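You operate a simulated robot arm through the tools that you are given. There is no shell and no other tool. Be economical: measure what you need, move in short steps, check, and stop when the job is done.

You run a simulated robot arm. Do the job below in one go: nothing can be reset, and whatever is moved stays where it is left.

## Task
Fill the detergent drawer to MAX and run a 40 C wash until END.
Fine: pour from the detergent jug and put it back; shut the drawer; press start once; watch for END; no suds over, nothing spilt. Set down upright: detergent jug. Where these are worked on the way, their far stop is far enough and under half their travel is too little: detergent drawer.
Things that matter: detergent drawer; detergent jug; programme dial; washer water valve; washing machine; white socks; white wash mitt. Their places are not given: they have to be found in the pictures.

It is judged by the outcome, as a careful person would: the job done as asked, and still so three seconds after it is handed in. It fails if anything else is knocked over, pushed out of place, dropped, spilled or broken.

## Robot
A 6-joint arm with a two-finger parallel gripper, fixed in place. Base frame: the origin is at the foot of the arm, x ahead of it, y to its left, z up. Units: m, degrees, N and s.
With the tool pointing down near the work surface it reaches from about 0.1 to 0.6 m from the base axis. Its first joint turns from -166.0 to 166.0 degrees. Payload 4.1 kg.
The tool frame sits at the grasp point between the pads (the TCP): z along the fingers, y along the line on which they close. The tips reach 0.023 m beyond it. The gripper opens to 0.094 m. The fingers are 0.038 m wide and 0.01 m thick; the gripper's body (0.054 by 0.096 m) begins 0.039 m behind the TCP.
Orientation is told as [roll, pitch, yaw] about the base's x, y, z axes, in that order, counted from this pose: with the fingers straight down and closing along the base's y, the tool's x points along the base's -x, its y along +y and its z along -z.

## Interface
- The arm moves only by the tool jog_arm. Its argument "moves" is a list of rows, each a list of 7 numbers: the shift along the base's x, y, z in units of 200 mm (1.0 is 200 mm), then the turn, a rotation vector about the base's x, y, z in units of 45 degrees (1.0 is 45 degrees), then the opening, from 0 (shut) to 1 (fully open). In form: [[dx, dy, dz, wx, wy, wz, grip], ...]. A call has 1 to 10 rows; each row is the pose to reach, as a shift and turn from the pose commanded when the call began. A call with a number of a shift or a turn outside -1 to 1 is refused whole. A row lasts 0.2 s, in which the tool goes at most 0.05 m and 8.6 degrees; a call with a longer step from one row to the next is refused whole, and so is a gripper value outside its range. Where a pose cannot be reached the arm comes as near as it can. A force on the tool above 40 N (or 10 N above the force at the start of the call, whichever is more), or a blocked arm, ends the call early, and 0.2 s more pass. The fingers move at their own pace (about 0.045 m/s each) and stop on an object; they squeeze with about 24 N. The grip force told is the motor's: it shows also when the fingers shut on nothing. Time passes only in rows, and 0.2 s behind the last, so rows that repeat a pose let the fingers close. The reply holds the time, the measured pose of the TCP, the force on the tool along the base axes, the opening and the grip force, in the units named above and with some noise, with the torque about the TCP (base axes, N m) and any sound that the robot's microphone picked up.
- Cameras (640 x 400 px; columns grow to the right, rows downward): "scene" is fixed at [0.3992, -0.4994, 1.4947]; the picture's right is [1.00, 0.00, 0.00], its down [0.00, -0.36, -0.93] and it looks along [-0.00, 0.93, -0.36] (base axes); focal length 354 px, centre (320, 200). "wrist" rides on the gripper at [0.086, 0.016, -0.074] in the tool frame; the picture's right is [-0.18, 0.98, 0.00], its down [-0.58, -0.11, -0.81] and it looks along [-0.79, -0.15, 0.59] (tool axes); focal length 243 px, centre (320, 200).
- capture(camera): a new picture of that camera. No time passes.
- move_column(by): slides the trunk up (or, below 0, down) by that many m; the arm rides with it, the base frame stays. It gives what a move gives, with no picture.
- locate(camera, pixels): for up to 12 pixels [column, row] of the newest picture of that camera ("zoom" is the newest enlarged one), the place [x, y, z] in the base frame of the surface seen there, good to about 0.002 m. No time passes.
- inspect(camera, box): a new picture of the part [left, top, right, bottom] of that camera's present view, enlarged. No time passes.
- hand_in(): hands the job in; it is judged then, once.

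Work in short steps. Measure before you move; look again where a grasp or a placing could have gone wrong, and mend it. You have 80 turns and 38 pictures in all, those below and enlarged ones among them. Open the gripper and draw the arm clear of the work before you hand the job in, unless the task says otherwise; then end with one line.

The tools are called after "Call:" as name(argument=value, ...) on one line, values as JSON. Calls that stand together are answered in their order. jog_arm: Moves the arm, as the interface text tells. Its arguments: {"type":"object","properties":{"moves":{"type":"array","items":{"type":"array","items":{"type":"number"}}}},"required":["moves"]} The other tools are called the same way: move_column (by) slides the trunk up or down; capture (camera) takes a picture; locate (camera, pixels) gives the place of the surface under pixels of a picture; inspect (camera, box) takes an enlarged picture of a part of a camera's view; hand_in () hands the job in.

At the start:

```text
clock: 0.0
tcp_pos: [0.1142, 0.2744, 1.3376]
orientation: [0.0, 0.1, 0.0]
force: [0.2, 0.6, -0.3]
ft_torque: [0.0, -0.01, 0.03]
gripper_width: 0.0939
grasp_force: 0.1
trunk travel left (down, up): [-0.5, 0.09]
```

scene: 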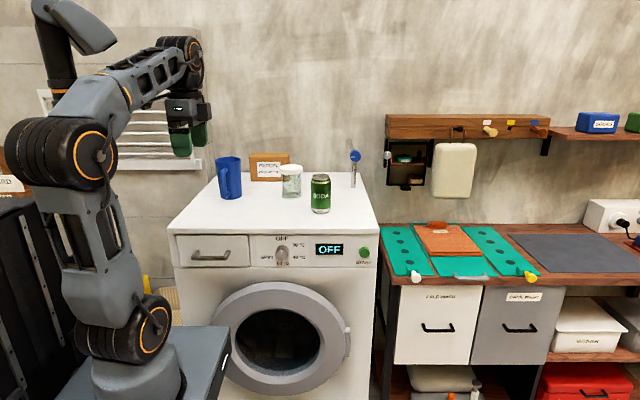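
wrist: 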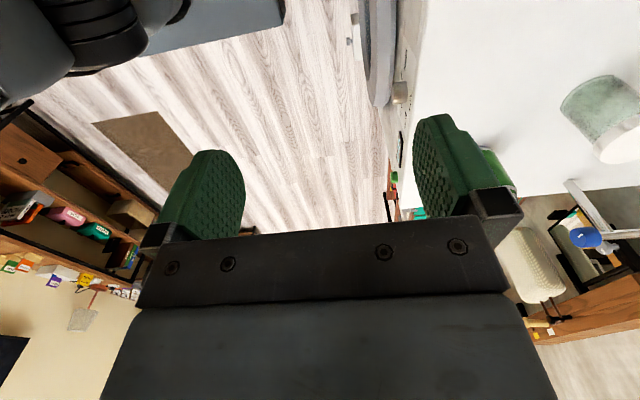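

The scene shows the washer with a drawer (~212,252), dial (~282,252), display and a blue jug (~229,178) on top. I enlarge these to read the labels.

Call:
inspect(camera="scene", box=[160, 140, 400, 290])

Call:
inspect(camera="scene", box=[240, 225, 390, 275])

```text
2.67 times, centred on (280, 215) of scene
```

zoom: 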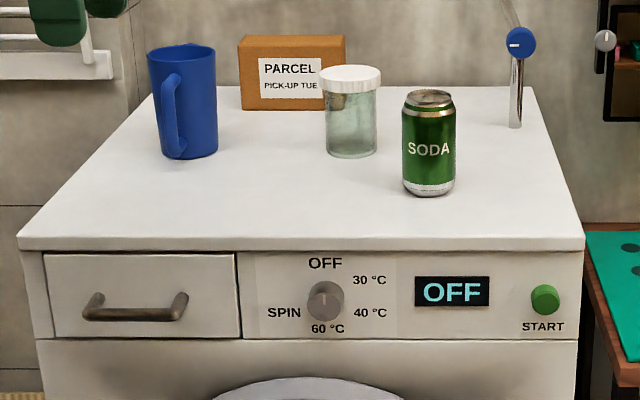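

```text
4.27 times, centred on (315, 250) of scene
```

zoom: 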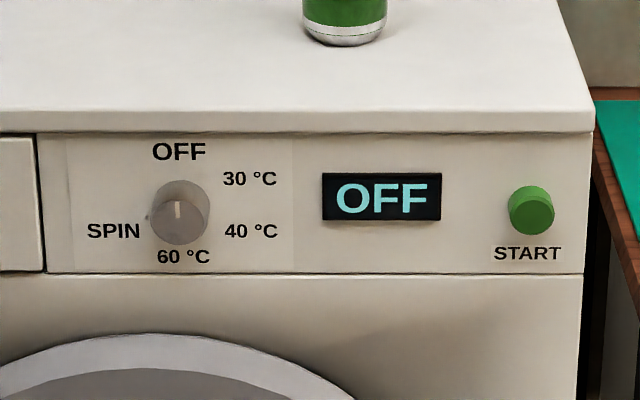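

Dial sits at OFF with 40 °C at the lower right; a blue valve stands at the back right (~354,157). I locate the key points and look at the valve, the drum and the right-hand side.

Call:
inspect(camera="scene", box=[320, 130, 480, 230])

Call:
inspect(camera="scene", box=[200, 270, 380, 400])

Call:
inspect(camera="scene", box=[380, 210, 640, 400])

Call:
capture(camera="scene")

Call:
locate(camera="scene", pixels=[[195, 256], [227, 258], [211, 259], [282, 253], [364, 252], [176, 240], [372, 240], [250, 248], [178, 267], [218, 165], [229, 160], [230, 196]])

Call:
locate(camera="scene", pixels=[[222, 180], [354, 157], [353, 187], [320, 182], [320, 211], [291, 170], [291, 197], [291, 153], [265, 180], [215, 250], [276, 262], [298, 244]])

```text
4.00 times, centred on (400, 180) of scene
```

zoom: 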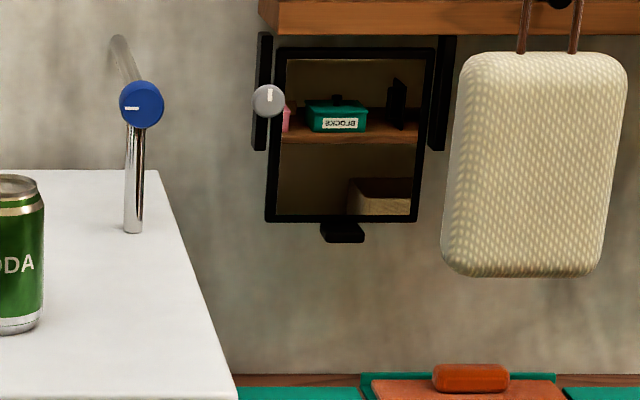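

```text
3.08 times, centred on (290, 335) of scene
```

zoom: 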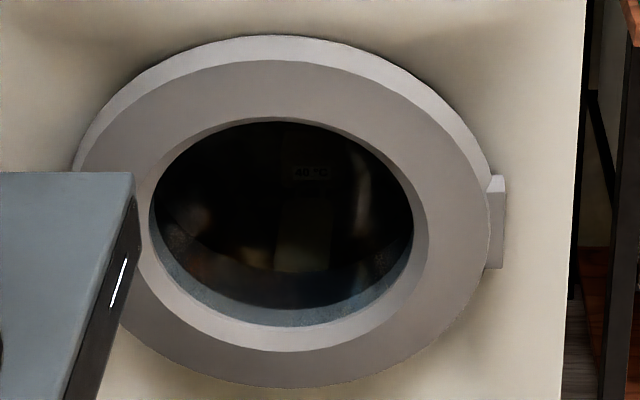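

```text
2.11 times, centred on (510, 305) of scene
```

zoom: 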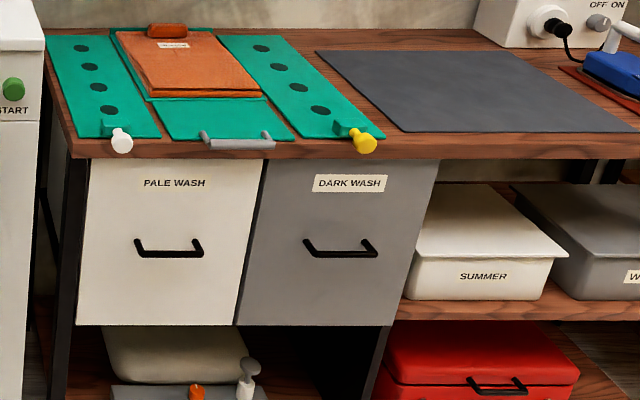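

```text
30 pictures are left
```

scene: 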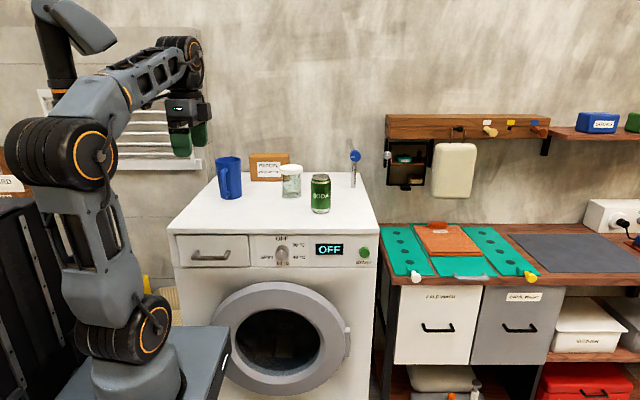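

```text
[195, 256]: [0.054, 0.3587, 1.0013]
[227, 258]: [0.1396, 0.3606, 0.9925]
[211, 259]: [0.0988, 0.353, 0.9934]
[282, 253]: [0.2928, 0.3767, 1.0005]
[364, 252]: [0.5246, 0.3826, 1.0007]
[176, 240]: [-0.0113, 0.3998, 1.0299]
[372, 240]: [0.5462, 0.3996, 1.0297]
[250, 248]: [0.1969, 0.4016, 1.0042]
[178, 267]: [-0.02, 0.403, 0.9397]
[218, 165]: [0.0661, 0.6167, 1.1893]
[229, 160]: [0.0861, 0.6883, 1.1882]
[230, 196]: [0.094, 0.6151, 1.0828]
```

```text
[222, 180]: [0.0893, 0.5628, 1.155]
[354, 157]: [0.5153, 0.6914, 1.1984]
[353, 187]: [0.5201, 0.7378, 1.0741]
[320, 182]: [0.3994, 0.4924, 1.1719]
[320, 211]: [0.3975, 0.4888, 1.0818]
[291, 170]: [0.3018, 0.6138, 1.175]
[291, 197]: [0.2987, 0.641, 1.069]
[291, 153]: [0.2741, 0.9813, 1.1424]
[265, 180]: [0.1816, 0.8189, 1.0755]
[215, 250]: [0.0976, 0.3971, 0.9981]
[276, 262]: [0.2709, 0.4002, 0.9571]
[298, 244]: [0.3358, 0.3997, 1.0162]
```

Drawer handle bar spans (195,256)–(227,258), at about y=0.355, z=0.995, x 0.05–0.14; the washer face is at y=0.40. I tilt the tool 40° toward the washer and lower it in front of the drawer, gripper partly closed.

Call:
jog_arm(moves=[[-0.016, 0.0, -0.2, 0.178, 0, 0, 0.5], [-0.032, 0.0, -0.4, 0.356, 0, 0, 0.4], [-0.048, 0.0, -0.6, 0.534, 0, 0, 0.34], [-0.064, 0, -0.8, 0.712, 0, 0, 0.34], [-0.08, 0, -1.0, 0.889, 0, 0, 0.34]])

Call:
inspect(camera="scene", box=[160, 140, 400, 290])

```text
clock: 1.2
tcp_pos: [0.0977, 0.2747, 1.1368]
orientation: [40.1, 0.0, 0.1]
force: [0.2, -0.6, 0.2]
ft_torque: [-0.03, 0.02, -0.01]
gripper_width: 0.0319
grasp_force: 0.1
trunk travel left (down, up): [-0.5, 0.09]
```

```text
2.67 times, centred on (280, 215) of scene
```

zoom: 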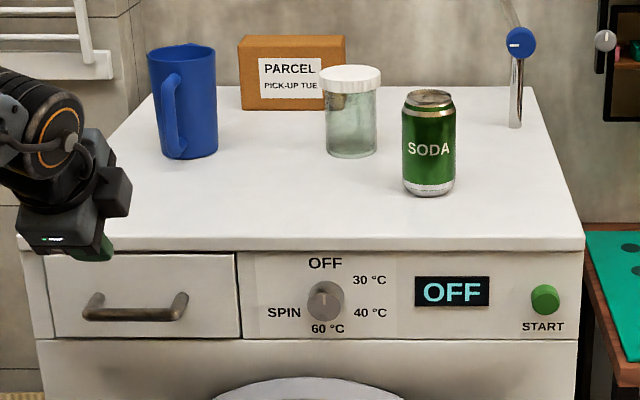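

The arm follows well. I approach along the tool direction so the fingers straddle the bar, then close.

Call:
jog_arm(moves=[[0, 0.1, -0.227, 0, 0, 0, 0.34], [0, 0.2, -0.455, 0, 0, 0, 0.34], [0, 0.3, -0.57, 0, 0, 0, 0.34], [0, 0.397, -0.684, 0, 0, 0, 0.34], [0, 0.397, -0.684, 0, 0, 0, 0.0], [0, 0.397, -0.684, 0, 0, 0, 0.0], [0, 0.397, -0.684, 0, 0, 0, 0.0]])

Call:
capture(camera="wrist")

```text
clock: 2.8
tcp_pos: [0.0985, 0.3565, 1.0016]
orientation: [39.8, 0.0, 0.0]
force: [-2.1, -14.4, -6.6]
ft_torque: [-0.11, -0.23, -0.07]
gripper_width: 0.0137
grasp_force: 44.5
out of reach, approached as far as the arm can: row 1, 2, 3, 4, 5, 6, 7
trunk travel left (down, up): [-0.5, 0.09]
```

```text
28 pictures are left
```

wrist: 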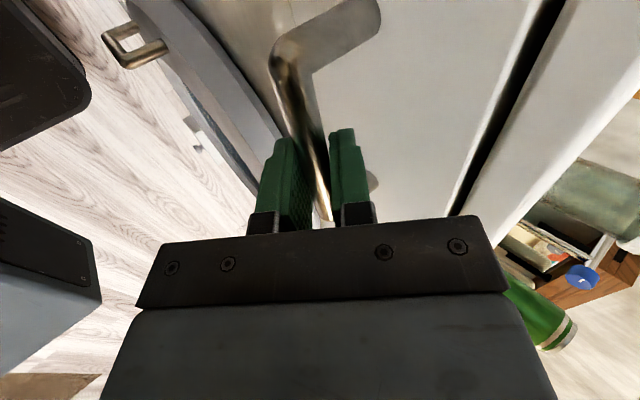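

The bar is gripped (width 0.0137 m). I pull the drawer straight out in −y, 12 cm first.

Call:
jog_arm(moves=[[0, -0.1, 0, 0, 0, 0, 0], [0, -0.2, 0, 0, 0, 0, 0], [0, -0.3, 0, 0, 0, 0, 0], [0, -0.4, 0, 0, 0, 0, 0], [0, -0.5, 0, 0, 0, 0, 0], [0, -0.6, 0, 0, 0, 0, 0]])

Call:
capture(camera="scene")

```text
clock: 3.3
tcp_pos: [0.0988, 0.3542, 1.0014]
orientation: [39.2, 0.3, 0.1]
force: [-6.8, -0.8, -12.4]
ft_torque: [-0.02, -0.51, -0.39]
gripper_width: 0.0136
grasp_force: 44.7
out of reach, approached as far as the arm can: row 1, 2
trunk travel left (down, up): [-0.5, 0.09]
stopped in row 2: the force on the tool passed its limit at 44 N (the readings are from after the stop); the commanded pose is now the measured one
```

```text
27 pictures are left
```

scene: 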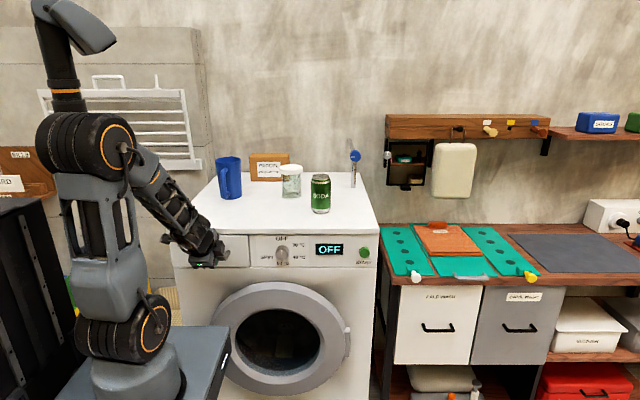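

The pull stopped at 44 N after 2 mm, with "out of reach" flags: the tool is nearly collinear with the forearm. I loosen, rotate to about 20° tilt about the bar, and regrip.

Call:
jog_arm(moves=[[0, 0.01, 0, 0, 0, 0, 0.34], [0, 0.01, 0, -0.15, 0, 0, 0.34], [0, 0.01, 0, -0.3, 0, 0, 0.34], [0, 0.01, 0, -0.43, 0, 0, 0.34], [0, 0.01, 0, -0.43, 0, 0, 0.34], [0, 0.01, 0, -0.43, 0, 0, 0.0], [0, 0.01, 0, -0.43, 0, 0, 0.0], [0, 0.01, 0, -0.43, 0, 0, 0]])

```text
clock: 5.1
tcp_pos: [0.0986, 0.3571, 1.0028]
orientation: [20.2, 0.1, 0.0]
force: [0.4, 2.0, 5.3]
ft_torque: [0.02, -0.4, -0.09]
gripper_width: 0.0135
grasp_force: 45.0
out of reach, approached as far as the arm can: row 2, 3
trunk travel left (down, up): [-0.5, 0.09]
```

No reach flag now at 20° and the bar is gripped again. I pull slowly in −y.

Call:
jog_arm(moves=[[0, -0.02, 0, 0, 0, 0, 0], [0, -0.05, 0, 0, 0, 0, 0], [0, -0.1, 0, 0, 0, 0, 0], [0, -0.15, 0, 0, 0, 0, 0], [0, -0.2, 0, 0, 0, 0, 0], [0, -0.25, 0, 0, 0, 0, 0], [0, -0.3, 0, 0, 0, 0, 0], [0, -0.35, 0, 0, 0, 0, 0], [0, -0.4, 0, 0, 0, 0, 0]])

```text
clock: 7.2
tcp_pos: [0.0988, 0.2876, 1.0023]
orientation: [18.9, 0.4, 0.1]
force: [-5.8, -0.1, -13.7]
ft_torque: [0.13, -0.82, -0.25]
gripper_width: 0.0135
grasp_force: 44.7
out of reach, approached as far as the arm can: row 8, 9
trunk travel left (down, up): [-0.5, 0.09]
stopped in row 9: the force on the tool passed its limit at 42 N (the readings are from after the stop); the commanded pose is now the measured one
```

The drawer came out 7 cm before the reach limit flagged again. I loosen, turn the tool to about −5° tilt, regrip and look.

Call:
jog_arm(moves=[[0, 0, 0, 0, 0, 0, 0.34], [0, 0, 0, -0.18, 0, 0, 0.34], [0, 0, 0, -0.36, 0, 0, 0.34], [0, 0, 0, -0.53, 0, 0, 0.34], [0, 0, 0, -0.53, 0, 0, 0.34], [0, 0, 0, -0.53, 0, 0, 0.0], [0, 0, 0, -0.53, 0, 0, 0.0], [0, 0, 0, -0.53, 0, 0, 0]])

Call:
capture(camera="scene")

```text
clock: 8.3
tcp_pos: [0.101, 0.2936, 1.0088]
orientation: [-2.7, 0.1, 0.0]
force: [-2.2, 2.6, 15.5]
ft_torque: [0.64, -0.35, 0.08]
gripper_width: 0.032
grasp_force: 0.1
trunk travel left (down, up): [-0.5, 0.09]
stopped in row 5: the force on the tool passed its limit at 45 N (the readings are from after the stop); the commanded pose is now the measured one
```

```text
26 pictures are left
```

scene: 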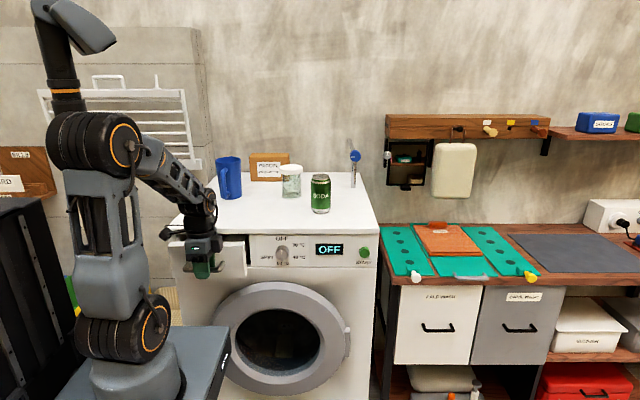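

The gripper body seems to touch the drawer-front top when vertical. I'll back off upward and lower the trunk so the forearm angle gives more freedom near the base.

Call:
jog_arm(moves=[[0, -0.01, 0.1, 0, 0, 0, 0.34], [0, -0.02, 0.3, 0, 0, 0, 0.34], [0, -0.02, 0.5, 0, 0, 0, 0.34], [0, -0.02, 0.7, 0, 0, 0, 0.34], [0, -0.02, 0.9, 0, 0, 0, 0.34], [0, -0.02, 1.0, 0, 0, 0, 0.34]])

Call:
inspect(camera="scene", box=[160, 140, 400, 290])

Call:
move_column(by=-0.1)

```text
clock: 9.7
tcp_pos: [0.1008, 0.287, 1.2083]
orientation: [-3.1, 0.2, 0.0]
force: [-0.2, -0.8, -0.9]
ft_torque: [0.04, 0.0, -0.02]
gripper_width: 0.0319
grasp_force: 0.0
trunk travel left (down, up): [-0.5, 0.09]
```

```text
2.67 times, centred on (280, 215) of scene
```

zoom: 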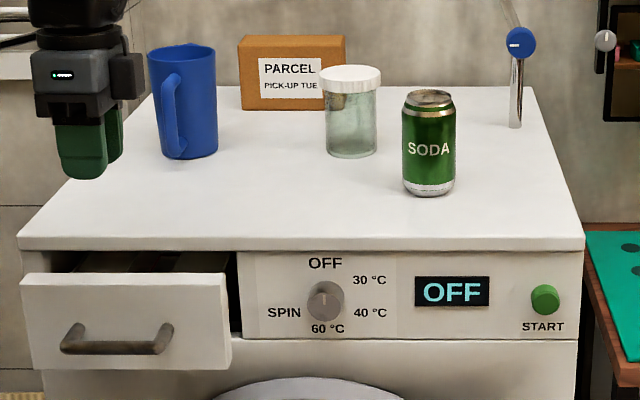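

```text
clock: 11.0
tcp_pos: [0.1016, 0.287, 1.1077]
orientation: [-2.9, 0.1, 0.0]
force: [0.4, 1.1, -0.1]
ft_torque: [0.01, 0.02, -0.01]
gripper_width: 0.0319
grasp_force: 0.1
trunk travel left (down, up): [-0.4, 0.19]
```

The drawer is open about 7 cm (handle now at zoom (115,343)). I locate the handle and the panel top, and look at the inner drawer parts.

Call:
locate(camera="zoom", pixels=[[80, 342], [115, 345], [150, 342], [115, 275], [40, 280], [220, 278], [120, 264], [165, 260], [210, 262]])

Call:
jog_arm(moves=[[0, 0, 0.2, 0, 0, 0, 0.34], [0, 0, 0.4, 0, 0, 0, 0.34], [0, 0, 0.5, 0, 0, 0, 0.34]])

Call:
move_column(by=-0.1)

```text
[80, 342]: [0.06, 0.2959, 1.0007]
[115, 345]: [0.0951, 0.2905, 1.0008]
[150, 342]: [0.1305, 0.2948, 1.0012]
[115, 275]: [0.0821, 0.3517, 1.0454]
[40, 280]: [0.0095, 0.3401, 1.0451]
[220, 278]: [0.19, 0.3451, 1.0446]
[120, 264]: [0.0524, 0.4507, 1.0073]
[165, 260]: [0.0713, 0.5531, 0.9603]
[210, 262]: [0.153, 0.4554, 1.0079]
```

```text
clock: 11.8
tcp_pos: [0.102, 0.2877, 1.2087]
orientation: [-3.1, 0.3, 0.0]
force: [1.1, -0.4, -0.4]
ft_torque: [0.01, 0.01, 0.02]
gripper_width: 0.032
grasp_force: 0.1
trunk travel left (down, up): [-0.4, 0.19]
```

```text
clock: 13.1
tcp_pos: [0.101, 0.2878, 1.1087]
orientation: [-3.0, 0.3, 0.0]
force: [0.1, -0.4, -1.2]
ft_torque: [-0.03, -0.01, 0.03]
gripper_width: 0.0317
grasp_force: 0.1
trunk travel left (down, up): [-0.3, 0.29]
```

Panel top is z≈1.045, bar centre about (y 0.296, z 0.994). I tilt to 18° and regrip the bar with the lower trunk.

Call:
jog_arm(moves=[[0, -0.02, -0.1, 0.16, 0, 0, 0.34], [0, -0.04, -0.2, 0.32, 0, 0, 0.34], [0, -0.05, -0.3, 0.467, 0, 0, 0.34], [0, -0.01, -0.42, 0.467, 0, 0, 0.34], [0, 0.0285, -0.536, 0.467, 0, 0, 0.34], [0, 0.0285, -0.536, 0.467, 0, 0, 0.0], [0, 0.0285, -0.536, 0.467, 0, 0, 0.0], [0, 0.0285, -0.536, 0.467, 0, 0, 0.0]])

```text
clock: 14.9
tcp_pos: [0.1015, 0.2953, 1.0011]
orientation: [18.1, 0.2, 0.1]
force: [1.5, 1.2, 3.6]
ft_torque: [0.09, -0.21, 0.01]
gripper_width: 0.0141
grasp_force: 44.6
trunk travel left (down, up): [-0.3, 0.29]
```

Gripped without reach flags. I pull further out slowly.

Call:
jog_arm(moves=[[0, -0.02, 0, 0, 0, 0, 0], [0, -0.06, 0, 0, 0, 0, 0], [0, -0.1, 0, 0, 0, 0, 0], [0, -0.15, 0, 0, 0, 0, 0], [0, -0.2, 0, 0, 0, 0, 0], [0, -0.25, 0, 0, 0, 0, 0], [0, -0.3, 0, 0, 0, 0, 0], [0, -0.35, 0, 0, 0, 0, 0], [0, -0.4, 0, 0, 0, 0, 0], [0, -0.45, 0, 0, 0, 0, 0]])

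```text
clock: 17.3
tcp_pos: [0.1011, 0.2085, 1.0013]
orientation: [18.6, 0.1, 0.2]
force: [2.5, 23.4, -3.8]
ft_torque: [0.25, 0.31, 0.09]
gripper_width: 0.0138
grasp_force: 45.0
trunk travel left (down, up): [-0.3, 0.29]
stopped in row 10: the force on the tool passed its limit at 41 N (the readings are from after the stop); the commanded pose is now the measured one
```

A firm stop at y≈0.208: 15 cm out, the far stop. I release and rise, then look into the drawer.

Call:
jog_arm(moves=[[0, 0, 0, 0, 0, 0, 0.4], [0, 0, 0, 0, 0, 0, 0.4], [0, -0.06, 0.19, 0, 0, 0, 0.4], [0, -0.06, 0.4, 0, 0, 0, 0.4], [0, -0.06, 0.6, 0, 0, 0, 0.4], [0, -0.06, 0.8, 0, 0, 0, 0.4], [0, -0.06, 1.0, 0, 0, 0, 0.4]])

Call:
capture(camera="wrist")

Call:
inspect(camera="scene", box=[150, 150, 310, 300])

```text
clock: 19.1
tcp_pos: [0.1084, 0.1984, 1.1656]
orientation: [12.2, 2.4, -1.7]
force: [0.2, 0.8, -0.4]
ft_torque: [0.01, 0.04, 0.0]
gripper_width: 0.0373
grasp_force: 0.0
trunk travel left (down, up): [-0.3, 0.29]
stopped in row 7: the arm was blocked; the commanded pose is now the measured one
```

```text
24 pictures are left
```

wrist: 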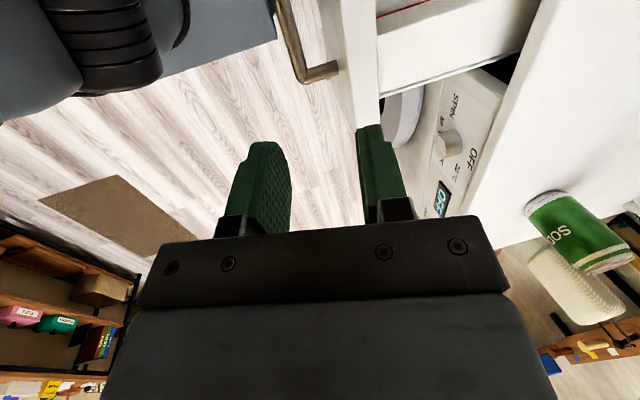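

```text
2.67 times, centred on (230, 225) of scene
```

zoom: 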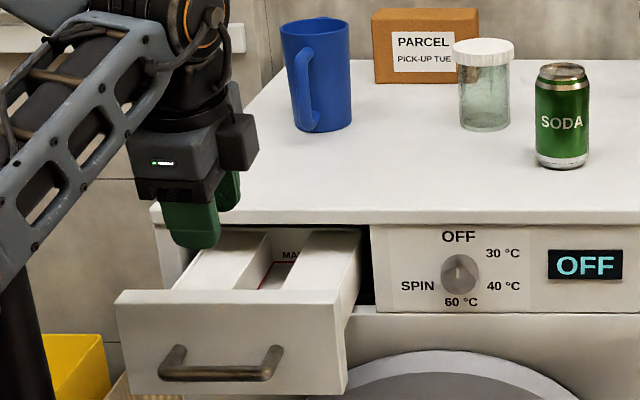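

The centre compartment has a red MAX line at zoom (285,260). I locate the compartment's edges and jug details.

Call:
locate(camera="zoom", pixels=[[257, 290], [296, 290], [268, 238], [307, 238], [285, 275], [285, 242], [265, 270], [290, 255], [340, 260], [230, 290], [230, 350]])

Call:
locate(camera="zoom", pixels=[[301, 60], [303, 85], [304, 125], [308, 48], [315, 40], [350, 80], [285, 60], [318, 22], [350, 30], [284, 30], [318, 80], [330, 126]])

```text
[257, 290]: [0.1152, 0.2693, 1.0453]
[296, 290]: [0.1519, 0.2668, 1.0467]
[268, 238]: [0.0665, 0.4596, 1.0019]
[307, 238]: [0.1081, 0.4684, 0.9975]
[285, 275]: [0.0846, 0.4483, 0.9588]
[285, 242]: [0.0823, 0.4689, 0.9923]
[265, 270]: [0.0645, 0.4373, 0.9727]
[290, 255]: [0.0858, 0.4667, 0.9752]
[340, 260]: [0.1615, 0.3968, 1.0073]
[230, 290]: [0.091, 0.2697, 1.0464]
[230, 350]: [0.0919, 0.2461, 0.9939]
```

```text
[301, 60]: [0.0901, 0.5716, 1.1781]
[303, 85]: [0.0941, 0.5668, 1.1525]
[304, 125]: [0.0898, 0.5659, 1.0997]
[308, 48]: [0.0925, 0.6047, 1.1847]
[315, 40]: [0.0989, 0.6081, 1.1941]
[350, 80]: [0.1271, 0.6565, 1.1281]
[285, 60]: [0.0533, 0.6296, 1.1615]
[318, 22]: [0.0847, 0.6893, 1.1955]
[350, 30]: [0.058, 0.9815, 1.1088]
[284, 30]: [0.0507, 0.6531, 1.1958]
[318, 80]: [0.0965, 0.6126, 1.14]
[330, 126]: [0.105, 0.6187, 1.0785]
```

Compartment is x≈0.064–0.110, y≈0.27–0.40 reachable, MAX line on its back wall. Jug centre ≈(0.09,0.65), rim z 1.196, handle bar at (0.091,0.57,1.10–1.18). I move over the washer front and yaw −45° as a start toward a handle grasp.

Call:
jog_arm(moves=[[0, 0.13, 0.0, 0, 0, 0, 0.6], [0, 0.26, 0.1, 0, 0, -0.17, 0.6], [0, 0.39, 0.2, 0, 0, -0.34, 0.6], [0, 0.52, 0.3, 0, 0, -0.51, 0.6], [0, 0.65, 0.4, 0, 0, -0.68, 0.6], [0, 0.75, 0.5, 0, 0, -0.84, 0.6], [0, 0.75, 0.6, 0, 0, -1.0, 0.6]])

Call:
jog_arm(moves=[[0, 0, 0, 0, 0, -0.17, 0.6], [0, 0, 0, 0, 0, -0.34, 0.6], [0, 0, 0, 0, 0, -0.51, 0.6], [0, 0, 0, 0, 0, -0.68, 0.6], [0, 0, 0, 0, 0, -0.84, 0.6], [0, 0, 0, 0, 0, -1.0, 0.6]])

```text
clock: 20.7
tcp_pos: [0.1126, 0.336, 1.2381]
orientation: [13.3, 2.2, -46.9]
force: [0.6, 0.6, -0.7]
ft_torque: [0.0, 0.01, -0.01]
gripper_width: 0.0563
grasp_force: 0.0
out of reach, approached as far as the arm can: row 5, 6, 7
trunk travel left (down, up): [-0.3, 0.29]
```

```text
clock: 22.1
tcp_pos: [0.118, 0.3294, 1.2023]
orientation: [13.1, 2.4, -91.6]
force: [-0.7, -0.4, 0.3]
ft_torque: [-0.02, 0.0, -0.01]
gripper_width: 0.0564
grasp_force: 0.1
out of reach, approached as far as the arm can: row 1, 2, 3, 4, 5, 6
trunk travel left (down, up): [-0.3, 0.29]
```

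The yaw is done (−91.6°). Now I tilt the tool forward about x (and remove the 13° side tilt), staying in place.

Call:
jog_arm(moves=[[0, 0, 0, 0.13, 0.07, 0.01, 0.6], [0, 0, 0, 0.28, 0.14, 0.02, 0.6], [0, 0, 0, 0.44, 0.18, 0.02, 0.6], [0, 0, 0, 0.61, 0.22, 0.02, 0.6], [0, 0, 0, 0.79, 0.22, 0.02, 0.6], [0, 0, 0, 0.97, 0.22, 0.02, 0.6]])

```text
clock: 23.5
tcp_pos: [0.1279, 0.3267, 1.2045]
orientation: [-1.1, 45.8, -98.0]
force: [0.5, 0.9, 0.3]
ft_torque: [0.0, 0.02, -0.03]
gripper_width: 0.0563
grasp_force: 0.2
out of reach, approached as far as the arm can: row 2, 3, 4, 5, 6
trunk travel left (down, up): [-0.3, 0.29]
```

Tool now points forward 45° down but still a reach flag. I look at the arm's posture.

Call:
capture(camera="scene")

```text
22 pictures are left
```

scene: 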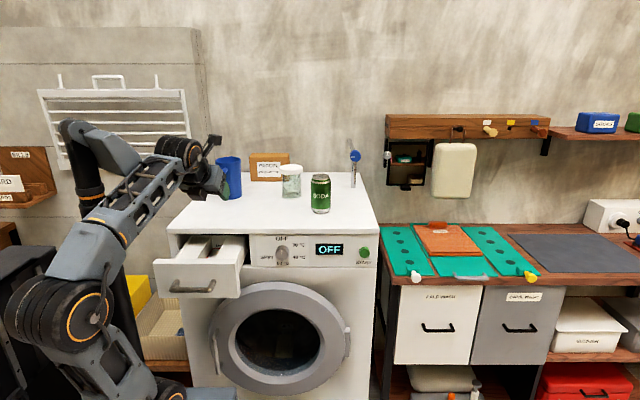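

The forearm rises steeply to the wrist, so the wrist folds. I raise the trunk 0.1 and then command the approach pose toward the jug's handle.

Call:
move_column(by=0.1)

Call:
jog_arm(moves=[[-0.04, 0.1, -0.05, 0, 0, 0.05, 0.6], [-0.08, 0.2, -0.1, 0.1, 0, 0.1, 0.6], [-0.12, 0.3, -0.15, 0.2, 0, 0.13, 0.6], [-0.15, 0.38, -0.25, 0.27, 0, 0.13, 0.6], [-0.18, 0.45, -0.35, 0.27, 0, 0.13, 0.6]])

```text
clock: 24.8
tcp_pos: [0.1279, 0.3281, 1.2983]
orientation: [-0.9, 44.9, -97.8]
force: [-0.3, 0.0, 0.2]
ft_torque: [0.01, -0.03, 0.01]
gripper_width: 0.0561
grasp_force: 0.0
trunk travel left (down, up): [-0.4, 0.19]
```

```text
clock: 26.0
tcp_pos: [0.084, 0.4202, 1.2296]
orientation: [-2.1, 57.3, -91.3]
force: [-0.2, -0.1, -0.4]
ft_torque: [-0.01, -0.08, 0.0]
gripper_width: 0.0564
grasp_force: 0.0
trunk travel left (down, up): [-0.4, 0.19]
```

Reach is fine now: TCP (0.084,0.420,1.230), tool 33° below horizontal. I check the jug with the wrist camera.

Call:
capture(camera="wrist")

```text
21 pictures are left
```

wrist: 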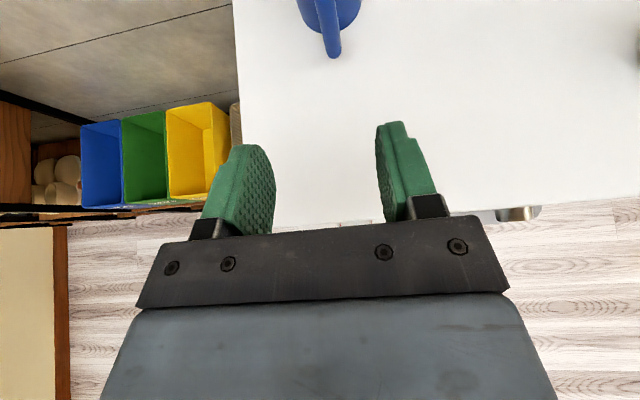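

The handle is visible at wrist pixel ~(330,35). I locate points on it.

Call:
locate(camera="wrist", pixels=[[330, 50], [332, 35], [325, 20], [338, 40], [324, 40], [300, 15], [358, 12]])

```text
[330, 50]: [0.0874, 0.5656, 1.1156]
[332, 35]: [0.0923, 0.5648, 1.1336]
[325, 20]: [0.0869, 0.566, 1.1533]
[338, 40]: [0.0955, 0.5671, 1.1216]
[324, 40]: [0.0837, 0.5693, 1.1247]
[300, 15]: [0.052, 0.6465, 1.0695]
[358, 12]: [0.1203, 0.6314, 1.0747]
```

Handle bar centre is about (0.0905, 0.572), z 1.10–1.17. I move to a pre-grasp 10 cm back along the tool axis.

Call:
jog_arm(moves=[[0.01, 0.15, -0.05, 0, 0, 0, 0.6], [0.02, 0.25, -0.1, 0, 0, 0.02, 0.6], [0.0325, 0.34, -0.153, 0, 0, 0.03, 0.6], [0.0325, 0.34, -0.153, 0, 0, 0.03, 0.6]])

```text
clock: 27.0
tcp_pos: [0.0899, 0.4875, 1.2006]
orientation: [-1.9, 57.2, -89.9]
force: [0.3, 0.0, -0.5]
ft_torque: [-0.02, 0.02, -0.01]
gripper_width: 0.0564
grasp_force: 0.0
trunk travel left (down, up): [-0.4, 0.19]
```

Aligned. I advance along the tool axis onto the handle and close.

Call:
jog_arm(moves=[[0.003, 0.12, -0.08, 0, 0, 0, 0.6], [0.003, 0.24, -0.16, 0, 0, 0, 0.6], [0.003, 0.34, -0.225, 0, 0, 0, 0.6], [0.003, 0.4225, -0.278, 0, 0, 0, 0.6], [0.003, 0.4225, -0.278, 0, 0, 0, 0.2], [0.003, 0.4225, -0.278, 0, 0, 0, 0.0], [0.003, 0.4225, -0.278, 0, 0, 0, 0.0], [0.003, 0.4225, -0.278, 0, 0, 0, 0.0]])

Call:
capture(camera="wrist")

```text
clock: 28.8
tcp_pos: [0.0908, 0.5727, 1.1446]
orientation: [-1.8, 57.3, -89.8]
force: [-0.1, 1.4, 0.5]
ft_torque: [0.19, -0.25, 0.03]
gripper_width: 0.0158
grasp_force: 23.4
trunk travel left (down, up): [-0.4, 0.19]
```

```text
20 pictures are left
```

wrist: 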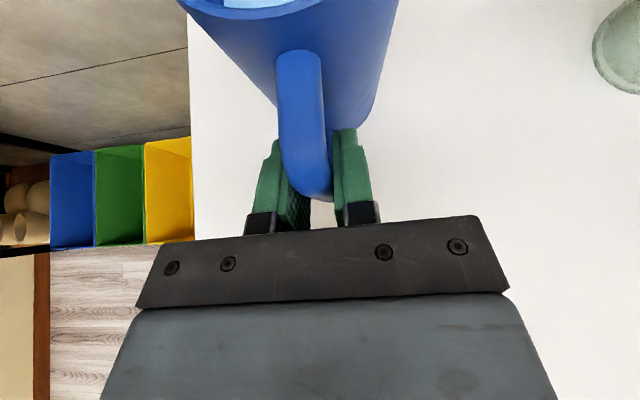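

The handle is held (0.0158 m). I lift gently 9 cm in small steps.

Call:
jog_arm(moves=[[0, 0, 0.03, 0, 0, 0, 0], [0, 0, 0.09, 0, 0, 0, 0], [0, 0, 0.16, 0, 0, 0, 0], [0, 0, 0.23, 0, 0, 0, 0], [0, 0, 0.3, 0, 0, 0, 0], [0, 0, 0.36, 0, 0, 0, 0], [0, 0, 0.41, 0, 0, 0, 0], [0, 0, 0.44, 0, 0, 0, 0]])

Call:
inspect(camera="scene", box=[160, 120, 320, 270])

```text
clock: 30.6
tcp_pos: [0.0916, 0.5725, 1.2315]
orientation: [-2.1, 57.2, -90.0]
force: [0.8, -0.1, -4.3]
ft_torque: [-0.28, 0.02, 0.0]
gripper_width: 0.0157
grasp_force: 24.1
trunk travel left (down, up): [-0.4, 0.19]
```

```text
2.67 times, centred on (240, 195) of scene
```

zoom: 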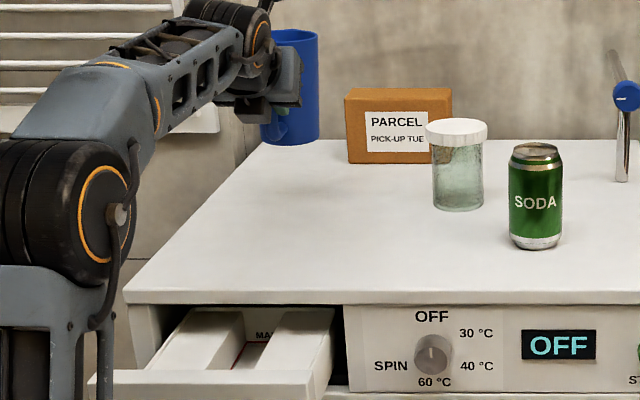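

Jug is upright and held, about 4.3 N. I draw it back toward the drawer, keeping it level.

Call:
jog_arm(moves=[[0, -0.05, 0, 0, 0, 0, 0], [0, -0.15, 0, 0, 0, 0, 0], [0, -0.27, 0, 0, 0, 0, 0], [0, -0.4, 0, 0, 0, 0, 0], [0, -0.53, 0, 0, 0, 0, 0], [0, -0.66, 0, 0, 0, 0, 0], [0, -0.79, 0, 0, 0, 0, 0], [0, -0.9, 0, 0, 0, 0, 0], [0, -0.97, 0, 0, 0, 0, 0], [0, -1.0, 0, 0, 0, 0, 0]])

Call:
move_column(by=0.08)

```text
clock: 32.8
tcp_pos: [0.0902, 0.3706, 1.2316]
orientation: [-1.9, 57.3, -90.0]
force: [-0.4, 0.4, -5.6]
ft_torque: [-0.29, 0.0, 0.02]
gripper_width: 0.0156
grasp_force: 23.8
trunk travel left (down, up): [-0.4, 0.19]
```

```text
clock: 34.0
tcp_pos: [0.0917, 0.3731, 1.3119]
orientation: [-2.0, 57.2, -89.9]
force: [0.6, 0.1, -4.7]
ft_torque: [-0.31, -0.02, 0.0]
gripper_width: 0.0155
grasp_force: 24.0
trunk travel left (down, up): [-0.48, 0.11]
```

I continue level to put the spout over the compartment (TCP y≈0.225, z≈1.22).

Call:
jog_arm(moves=[[-0.002, -0.08, -0.04, 0, 0, 0, 0], [-0.004, -0.2, -0.1, 0, 0, 0, 0], [-0.008, -0.32, -0.18, 0, 0, 0, 0], [-0.012, -0.45, -0.26, 0, 0, 0, 0], [-0.015, -0.56, -0.34, 0, 0, 0, 0], [-0.015, -0.66, -0.4, 0, 0, 0, 0], [-0.015, -0.74, -0.44, 0, 0, 0, 0]])

Call:
capture(camera="scene")

```text
clock: 35.6
tcp_pos: [0.0865, 0.2231, 1.2228]
orientation: [-1.9, 57.3, -89.8]
force: [0.7, 0.0, -6.0]
ft_torque: [-0.28, 0.0, 0.01]
gripper_width: 0.0157
grasp_force: 23.7
trunk travel left (down, up): [-0.48, 0.11]
```

```text
18 pictures are left
```

scene: 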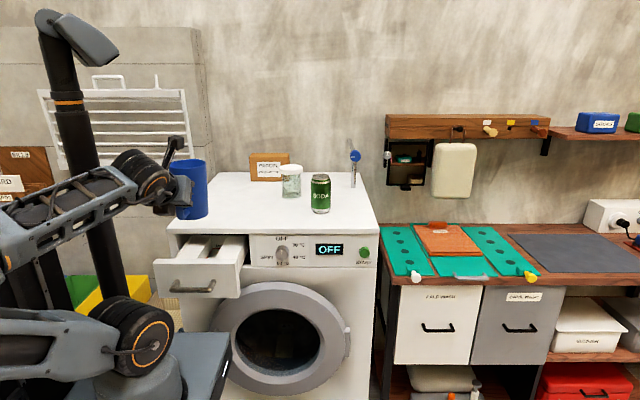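

No reach flags; jug is over the drawer. I look from the wrist camera at the rim, spout and liquid.

Call:
capture(camera="wrist")

Call:
locate(camera="wrist", pixels=[[260, 3], [300, 3], [250, 12], [275, 20], [230, 3], [310, 8]])

```text
17 pictures are left
```

wrist: 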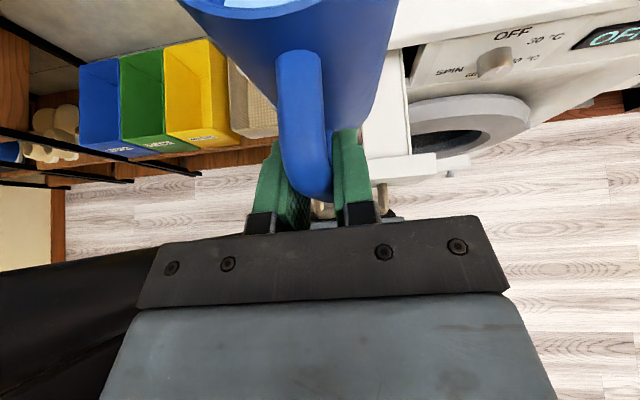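

```text
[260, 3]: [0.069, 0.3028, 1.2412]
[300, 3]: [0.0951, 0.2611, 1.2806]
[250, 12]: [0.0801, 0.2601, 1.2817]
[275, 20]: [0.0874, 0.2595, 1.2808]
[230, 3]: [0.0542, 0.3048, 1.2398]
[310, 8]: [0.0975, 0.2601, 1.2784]
```

Liquid surface sits at z≈1.240, 4 cm below the rim, so flow should start near 45°. I tilt to 40° keeping the lip over (0.087, 0.335).

Call:
jog_arm(moves=[[0, -0.005, 0, -0.1, 0, 0, 0], [0, -0.01, 0, -0.25, 0, 0, 0], [0, -0.02, 0, -0.4, 0, 0, 0], [0, -0.03, -0.01, -0.55, 0, 0, 0], [0, -0.04, -0.02, -0.7, 0, 0, 0], [0, -0.05, -0.035, -0.82, 0, 0, 0], [0, -0.05, -0.035, -0.889, 0, 0, 0]])

Call:
inspect(camera="scene", box=[150, 140, 310, 300])

```text
clock: 37.2
tcp_pos: [0.0867, 0.2129, 1.2163]
orientation: [-1.9, 17.2, -90.0]
force: [-0.3, 0.5, -5.0]
ft_torque: [-0.2, -0.04, 0.03]
gripper_width: 0.0156
grasp_force: 23.6
trunk travel left (down, up): [-0.48, 0.11]
```

```text
2.50 times, centred on (230, 220) of scene
```

zoom: 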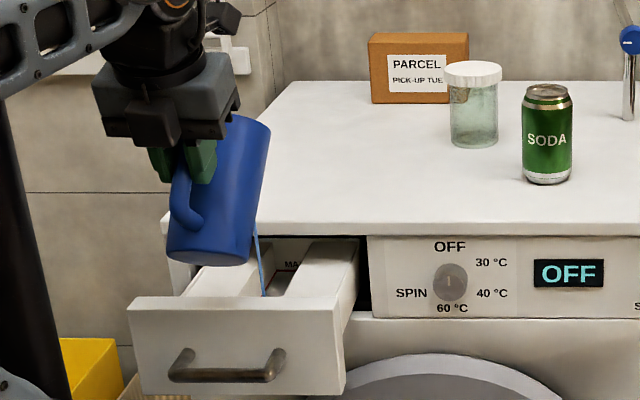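

A stream already flows at 40° into the centre compartment (zoom (262,290)). I locate it, hold half a second, and check again.

Call:
locate(camera="zoom", pixels=[[263, 294], [261, 270], [258, 245], [285, 275], [292, 263], [282, 290]])

Call:
jog_arm(moves=[[0, 0, 0, 0, 0, 0, 0], [0, 0, 0, 0, 0, 0, 0], [0, 0, 0, 0, 0, 0, 0]])

Call:
inspect(camera="scene", box=[190, 215, 270, 265])

```text
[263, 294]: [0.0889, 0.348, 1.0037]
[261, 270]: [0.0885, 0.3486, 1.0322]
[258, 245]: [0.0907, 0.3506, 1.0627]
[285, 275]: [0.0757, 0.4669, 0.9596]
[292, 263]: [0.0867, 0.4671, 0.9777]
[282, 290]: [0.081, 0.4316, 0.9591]
```

```text
clock: 38.0
tcp_pos: [0.0863, 0.2124, 1.2159]
orientation: [-2.0, 17.2, -90.1]
force: [-1.0, -0.7, -5.0]
ft_torque: [-0.2, 0.0, 0.0]
gripper_width: 0.0156
grasp_force: 23.7
trunk travel left (down, up): [-0.48, 0.11]
```

```text
8.00 times, centred on (230, 240) of scene
```

zoom: 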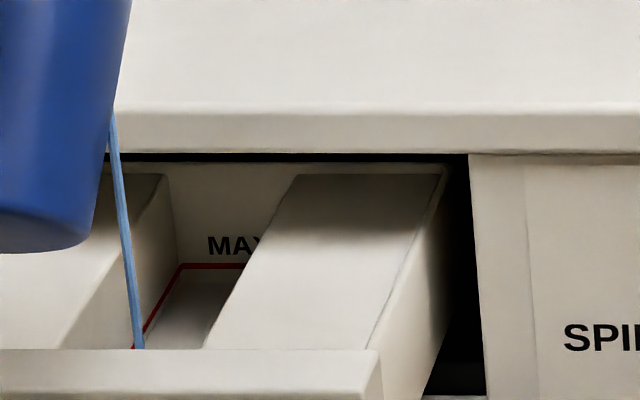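

The red MAX line and the floor/liquid below it are visible in the zoom (205,310). I measure the surface height there and the line.

Call:
locate(camera="zoom", pixels=[[205, 310], [185, 320], [200, 290], [210, 265], [190, 266], [160, 300], [225, 266], [195, 250]])

Call:
jog_arm(moves=[[0, 0, 0, 0, 0, 0, 0], [0, 0, 0, 0, 0, 0, 0], [0, 0, 0, 0, 0, 0, 0], [0, 0, 0, 0, 0, 0, 0]])

Call:
inspect(camera="scene", box=[190, 215, 270, 265])

Call:
locate(camera="zoom", pixels=[[205, 310], [185, 320], [200, 290]])

```text
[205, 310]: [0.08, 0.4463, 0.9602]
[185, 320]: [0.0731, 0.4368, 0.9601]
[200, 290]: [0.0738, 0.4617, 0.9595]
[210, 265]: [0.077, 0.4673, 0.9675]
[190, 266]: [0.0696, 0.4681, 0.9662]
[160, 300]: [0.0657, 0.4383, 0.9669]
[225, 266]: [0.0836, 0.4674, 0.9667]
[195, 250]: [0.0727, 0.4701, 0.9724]
```

```text
clock: 39.0
tcp_pos: [0.0865, 0.2142, 1.216]
orientation: [-1.9, 17.2, -90.0]
force: [0.5, -0.6, -5.0]
ft_torque: [-0.21, 0.04, 0.02]
gripper_width: 0.0156
grasp_force: 23.9
trunk travel left (down, up): [-0.48, 0.11]
```

```text
8.00 times, centred on (230, 240) of scene
```

zoom: 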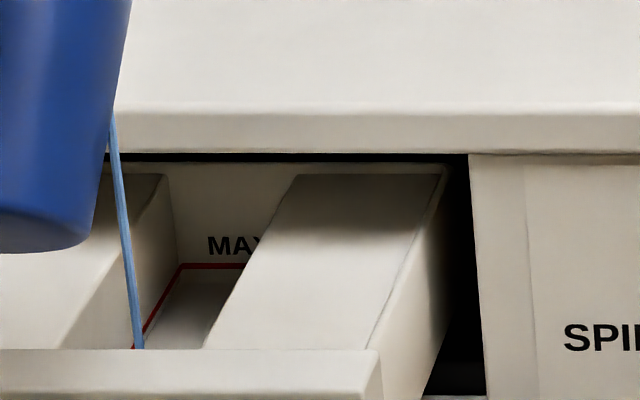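

```text
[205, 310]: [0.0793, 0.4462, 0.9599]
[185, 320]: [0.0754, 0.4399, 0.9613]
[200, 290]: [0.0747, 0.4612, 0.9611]
```

The floor is z≈0.960 and the MAX line z≈0.967, no visible rise yet; flow is thin. I tilt 3° more for about a second and look again.

Call:
jog_arm(moves=[[0, 0, 0.01, -0.035, 0, 0, 0], [0, 0, 0.015, -0.067, 0, 0, 0], [0, 0, 0.015, -0.067, 0, 0, 0], [0, 0, 0.015, -0.067, 0, 0, 0], [0, 0, 0.015, -0.067, 0, 0, 0]])

Call:
inspect(camera="scene", box=[190, 215, 270, 265])

Call:
locate(camera="zoom", pixels=[[205, 310], [185, 320], [200, 290], [210, 265], [150, 330]])

```text
clock: 40.2
tcp_pos: [0.0886, 0.2143, 1.2208]
orientation: [-2.0, 14.3, -90.0]
force: [0.4, 0.0, -5.4]
ft_torque: [-0.2, -0.02, 0.0]
gripper_width: 0.0158
grasp_force: 24.1
trunk travel left (down, up): [-0.48, 0.11]
```

```text
8.00 times, centred on (230, 240) of scene
```

zoom: 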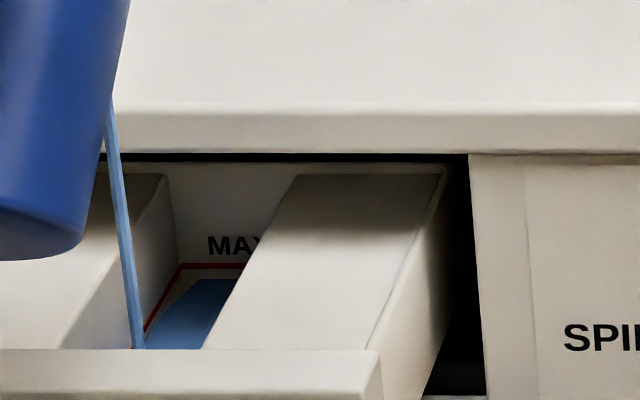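

```text
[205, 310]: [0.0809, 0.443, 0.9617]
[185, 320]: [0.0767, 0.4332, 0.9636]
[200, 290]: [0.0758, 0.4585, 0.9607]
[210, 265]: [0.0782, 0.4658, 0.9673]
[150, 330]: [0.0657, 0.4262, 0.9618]
```

Blue liquid is now visible, its back edge at zoom row 280 against the line at row 266. I hold one more second and check.

Call:
jog_arm(moves=[[0, 0, 0, 0, 0, 0, 0], [0, 0, 0, 0, 0, 0, 0], [0, 0, 0, 0, 0, 0, 0], [0, 0, 0, 0, 0, 0, 0]])

Call:
inspect(camera="scene", box=[190, 215, 270, 265])

Call:
locate(camera="zoom", pixels=[[205, 310], [185, 320], [200, 295], [190, 310], [210, 266]])

```text
clock: 41.2
tcp_pos: [0.0869, 0.2133, 1.2202]
orientation: [-2.0, 14.2, -90.0]
force: [-0.7, 0.6, -5.4]
ft_torque: [-0.17, 0.0, -0.03]
gripper_width: 0.0154
grasp_force: 24.5
trunk travel left (down, up): [-0.48, 0.11]
```

```text
8.00 times, centred on (230, 240) of scene
```

zoom: 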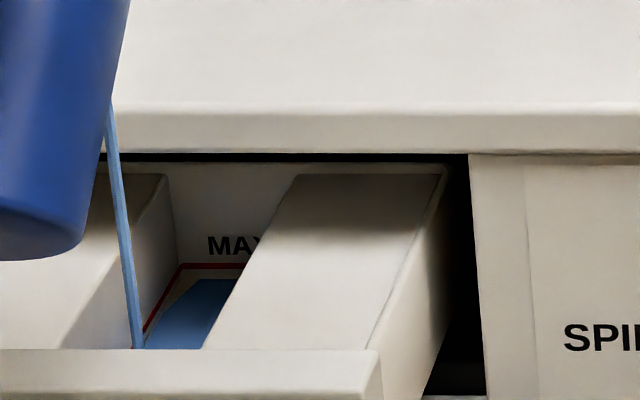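

```text
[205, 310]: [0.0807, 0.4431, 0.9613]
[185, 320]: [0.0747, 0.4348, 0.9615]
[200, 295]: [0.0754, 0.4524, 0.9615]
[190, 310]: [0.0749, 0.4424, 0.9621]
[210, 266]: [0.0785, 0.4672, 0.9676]
```

Flow has nearly stopped at 43° with the surface at z≈0.9615 versus the line at 0.967. By geometry about 9° more is needed; I tilt 5° more and wait.

Call:
jog_arm(moves=[[0, 0.01, 0.015, -0.04, 0, 0, 0], [0, 0.015, 0.035, -0.08, 0, 0, 0], [0, 0.02, 0.05, -0.111, 0, 0, 0], [0, 0.02, 0.05, -0.111, 0, 0, 0], [0, 0.02, 0.05, -0.111, 0, 0, 0], [0, 0.02, 0.05, -0.111, 0, 0, 0], [0, 0.02, 0.05, -0.111, 0, 0, 0], [0, 0.02, 0.05, -0.111, 0, 0, 0]])

Call:
inspect(camera="scene", box=[190, 215, 270, 265])

Call:
locate(camera="zoom", pixels=[[205, 310], [185, 320], [200, 295], [190, 310], [210, 266]])

```text
clock: 43.0
tcp_pos: [0.0866, 0.2181, 1.2297]
orientation: [-1.9, 9.1, -90.1]
force: [0.3, -0.5, -3.8]
ft_torque: [-0.15, 0.02, -0.02]
gripper_width: 0.0156
grasp_force: 24.6
trunk travel left (down, up): [-0.48, 0.11]
```

```text
8.00 times, centred on (230, 240) of scene
```

zoom: 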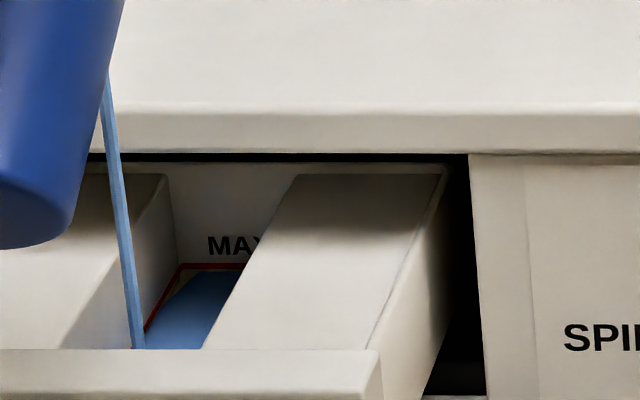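

```text
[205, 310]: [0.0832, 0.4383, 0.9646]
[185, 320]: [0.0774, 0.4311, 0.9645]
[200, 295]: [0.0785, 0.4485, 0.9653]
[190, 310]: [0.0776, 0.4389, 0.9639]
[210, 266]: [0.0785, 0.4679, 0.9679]
```

Surface is at z≈0.9645 (edge row ~272), about 2–3 mm below the line. I hold 0.8 s more at this tilt.

Call:
jog_arm(moves=[[0, 0, 0, 0, 0, 0, 0], [0, 0, 0, 0, 0, 0, 0], [0, 0, 0, 0, 0, 0, 0]])

Call:
inspect(camera="scene", box=[200, 230, 248, 260])

```text
clock: 43.8
tcp_pos: [0.0873, 0.2179, 1.2295]
orientation: [-2.0, 9.2, -90.1]
force: [-0.1, -0.5, -4.4]
ft_torque: [-0.18, 0.0, -0.03]
gripper_width: 0.0157
grasp_force: 24.7
trunk travel left (down, up): [-0.48, 0.11]
```

```text
13.33 times, centred on (224, 245) of scene
```

zoom: 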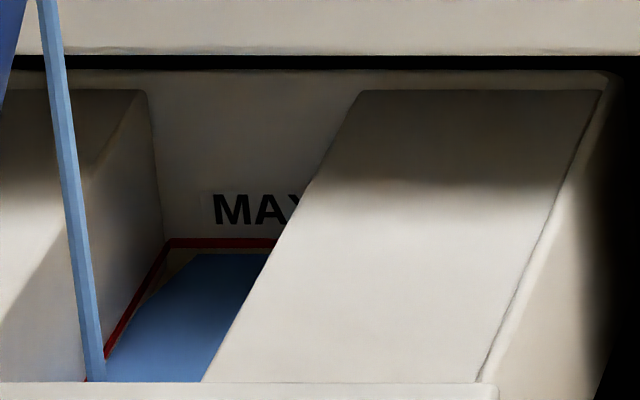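

The gap to the line centre is about 2.5 mm (rows 254 vs 243) and flow is tapering. 4° more should bring it up; I tilt and hold.

Call:
jog_arm(moves=[[0, 0.008, 0.018, -0.045, 0, 0, 0], [0, 0.016, 0.036, -0.089, 0, 0, 0], [0, 0.016, 0.036, -0.089, 0, 0, 0], [0, 0.016, 0.036, -0.089, 0, 0, 0], [0, 0.016, 0.036, -0.089, 0, 0, 0], [0, 0.016, 0.036, -0.089, 0, 0, 0]])

Call:
inspect(camera="scene", box=[200, 230, 248, 260])

Call:
locate(camera="zoom", pixels=[[205, 300], [185, 320], [200, 280], [180, 340], [230, 243], [190, 243]])

```text
clock: 45.2
tcp_pos: [0.0874, 0.2212, 1.2371]
orientation: [-1.9, 5.1, -90.0]
force: [0.1, -0.7, -4.3]
ft_torque: [-0.11, 0.01, -0.01]
gripper_width: 0.016
grasp_force: 24.0
trunk travel left (down, up): [-0.48, 0.11]
```

```text
13.33 times, centred on (224, 245) of scene
```

zoom: 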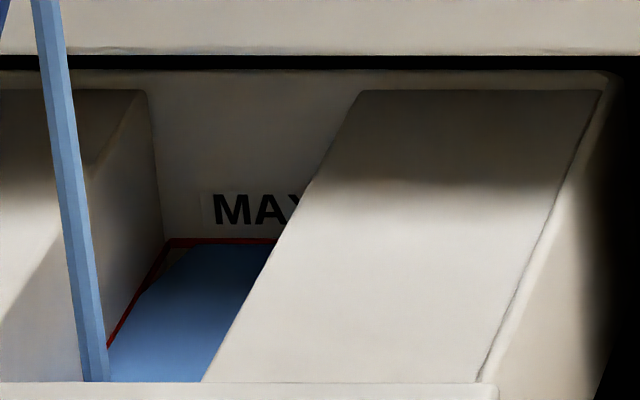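

```text
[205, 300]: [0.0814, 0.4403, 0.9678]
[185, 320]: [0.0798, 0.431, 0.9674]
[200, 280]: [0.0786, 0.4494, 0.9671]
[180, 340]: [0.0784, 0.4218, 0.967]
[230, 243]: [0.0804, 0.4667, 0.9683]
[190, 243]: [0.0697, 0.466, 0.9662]
```

The surface is at z≈0.967, on the MAX line. I tilt the jug back upright at once over the compartment.

Call:
jog_arm(moves=[[0, 0, 0, 0.18, 0, 0, 0], [0, -0.01, 0, 0.36, 0, 0, 0], [0, -0.02, 0, 0.54, 0, 0, 0], [0, -0.03, 0, 0.72, 0, 0, 0], [0, -0.04, 0, 0.88, 0, 0, 0], [0, -0.04, 0, 1.0, 0, 0, 0], [0, -0.04, 0, 1.0, 0, 0, 0]])

Call:
jog_arm(moves=[[0, 0, 0.02, 0.08, 0, 0, 0], [0, 0, 0.05, 0.16, 0, 0, 0], [0, 0, 0.1, 0.16, 0, 0, 0], [0, 0, 0.15, 0.16, 0, 0, 0]])

Call:
inspect(camera="scene", box=[150, 130, 310, 300])

Call:
locate(camera="zoom", pixels=[[282, 285], [278, 292], [225, 275], [320, 270]])

```text
clock: 46.8
tcp_pos: [0.0863, 0.2131, 1.2375]
orientation: [-2.0, 50.3, -89.8]
force: [0.0, -0.1, -4.3]
ft_torque: [-0.29, -0.02, -0.02]
gripper_width: 0.0157
grasp_force: 24.3
trunk travel left (down, up): [-0.48, 0.11]
```

```text
clock: 47.8
tcp_pos: [0.0874, 0.2136, 1.2661]
orientation: [-2.0, 57.5, -90.0]
force: [0.0, 0.7, -3.9]
ft_torque: [-0.27, 0.01, -0.04]
gripper_width: 0.0158
grasp_force: 23.3
trunk travel left (down, up): [-0.48, 0.11]
```

```text
2.35 times, centred on (230, 215) of scene
```

zoom: 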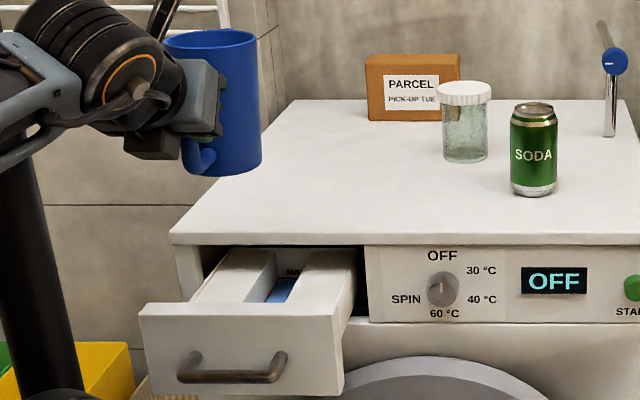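

```text
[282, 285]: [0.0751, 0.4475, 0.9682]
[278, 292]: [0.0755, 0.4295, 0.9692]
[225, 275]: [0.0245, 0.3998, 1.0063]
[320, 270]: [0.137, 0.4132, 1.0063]
```

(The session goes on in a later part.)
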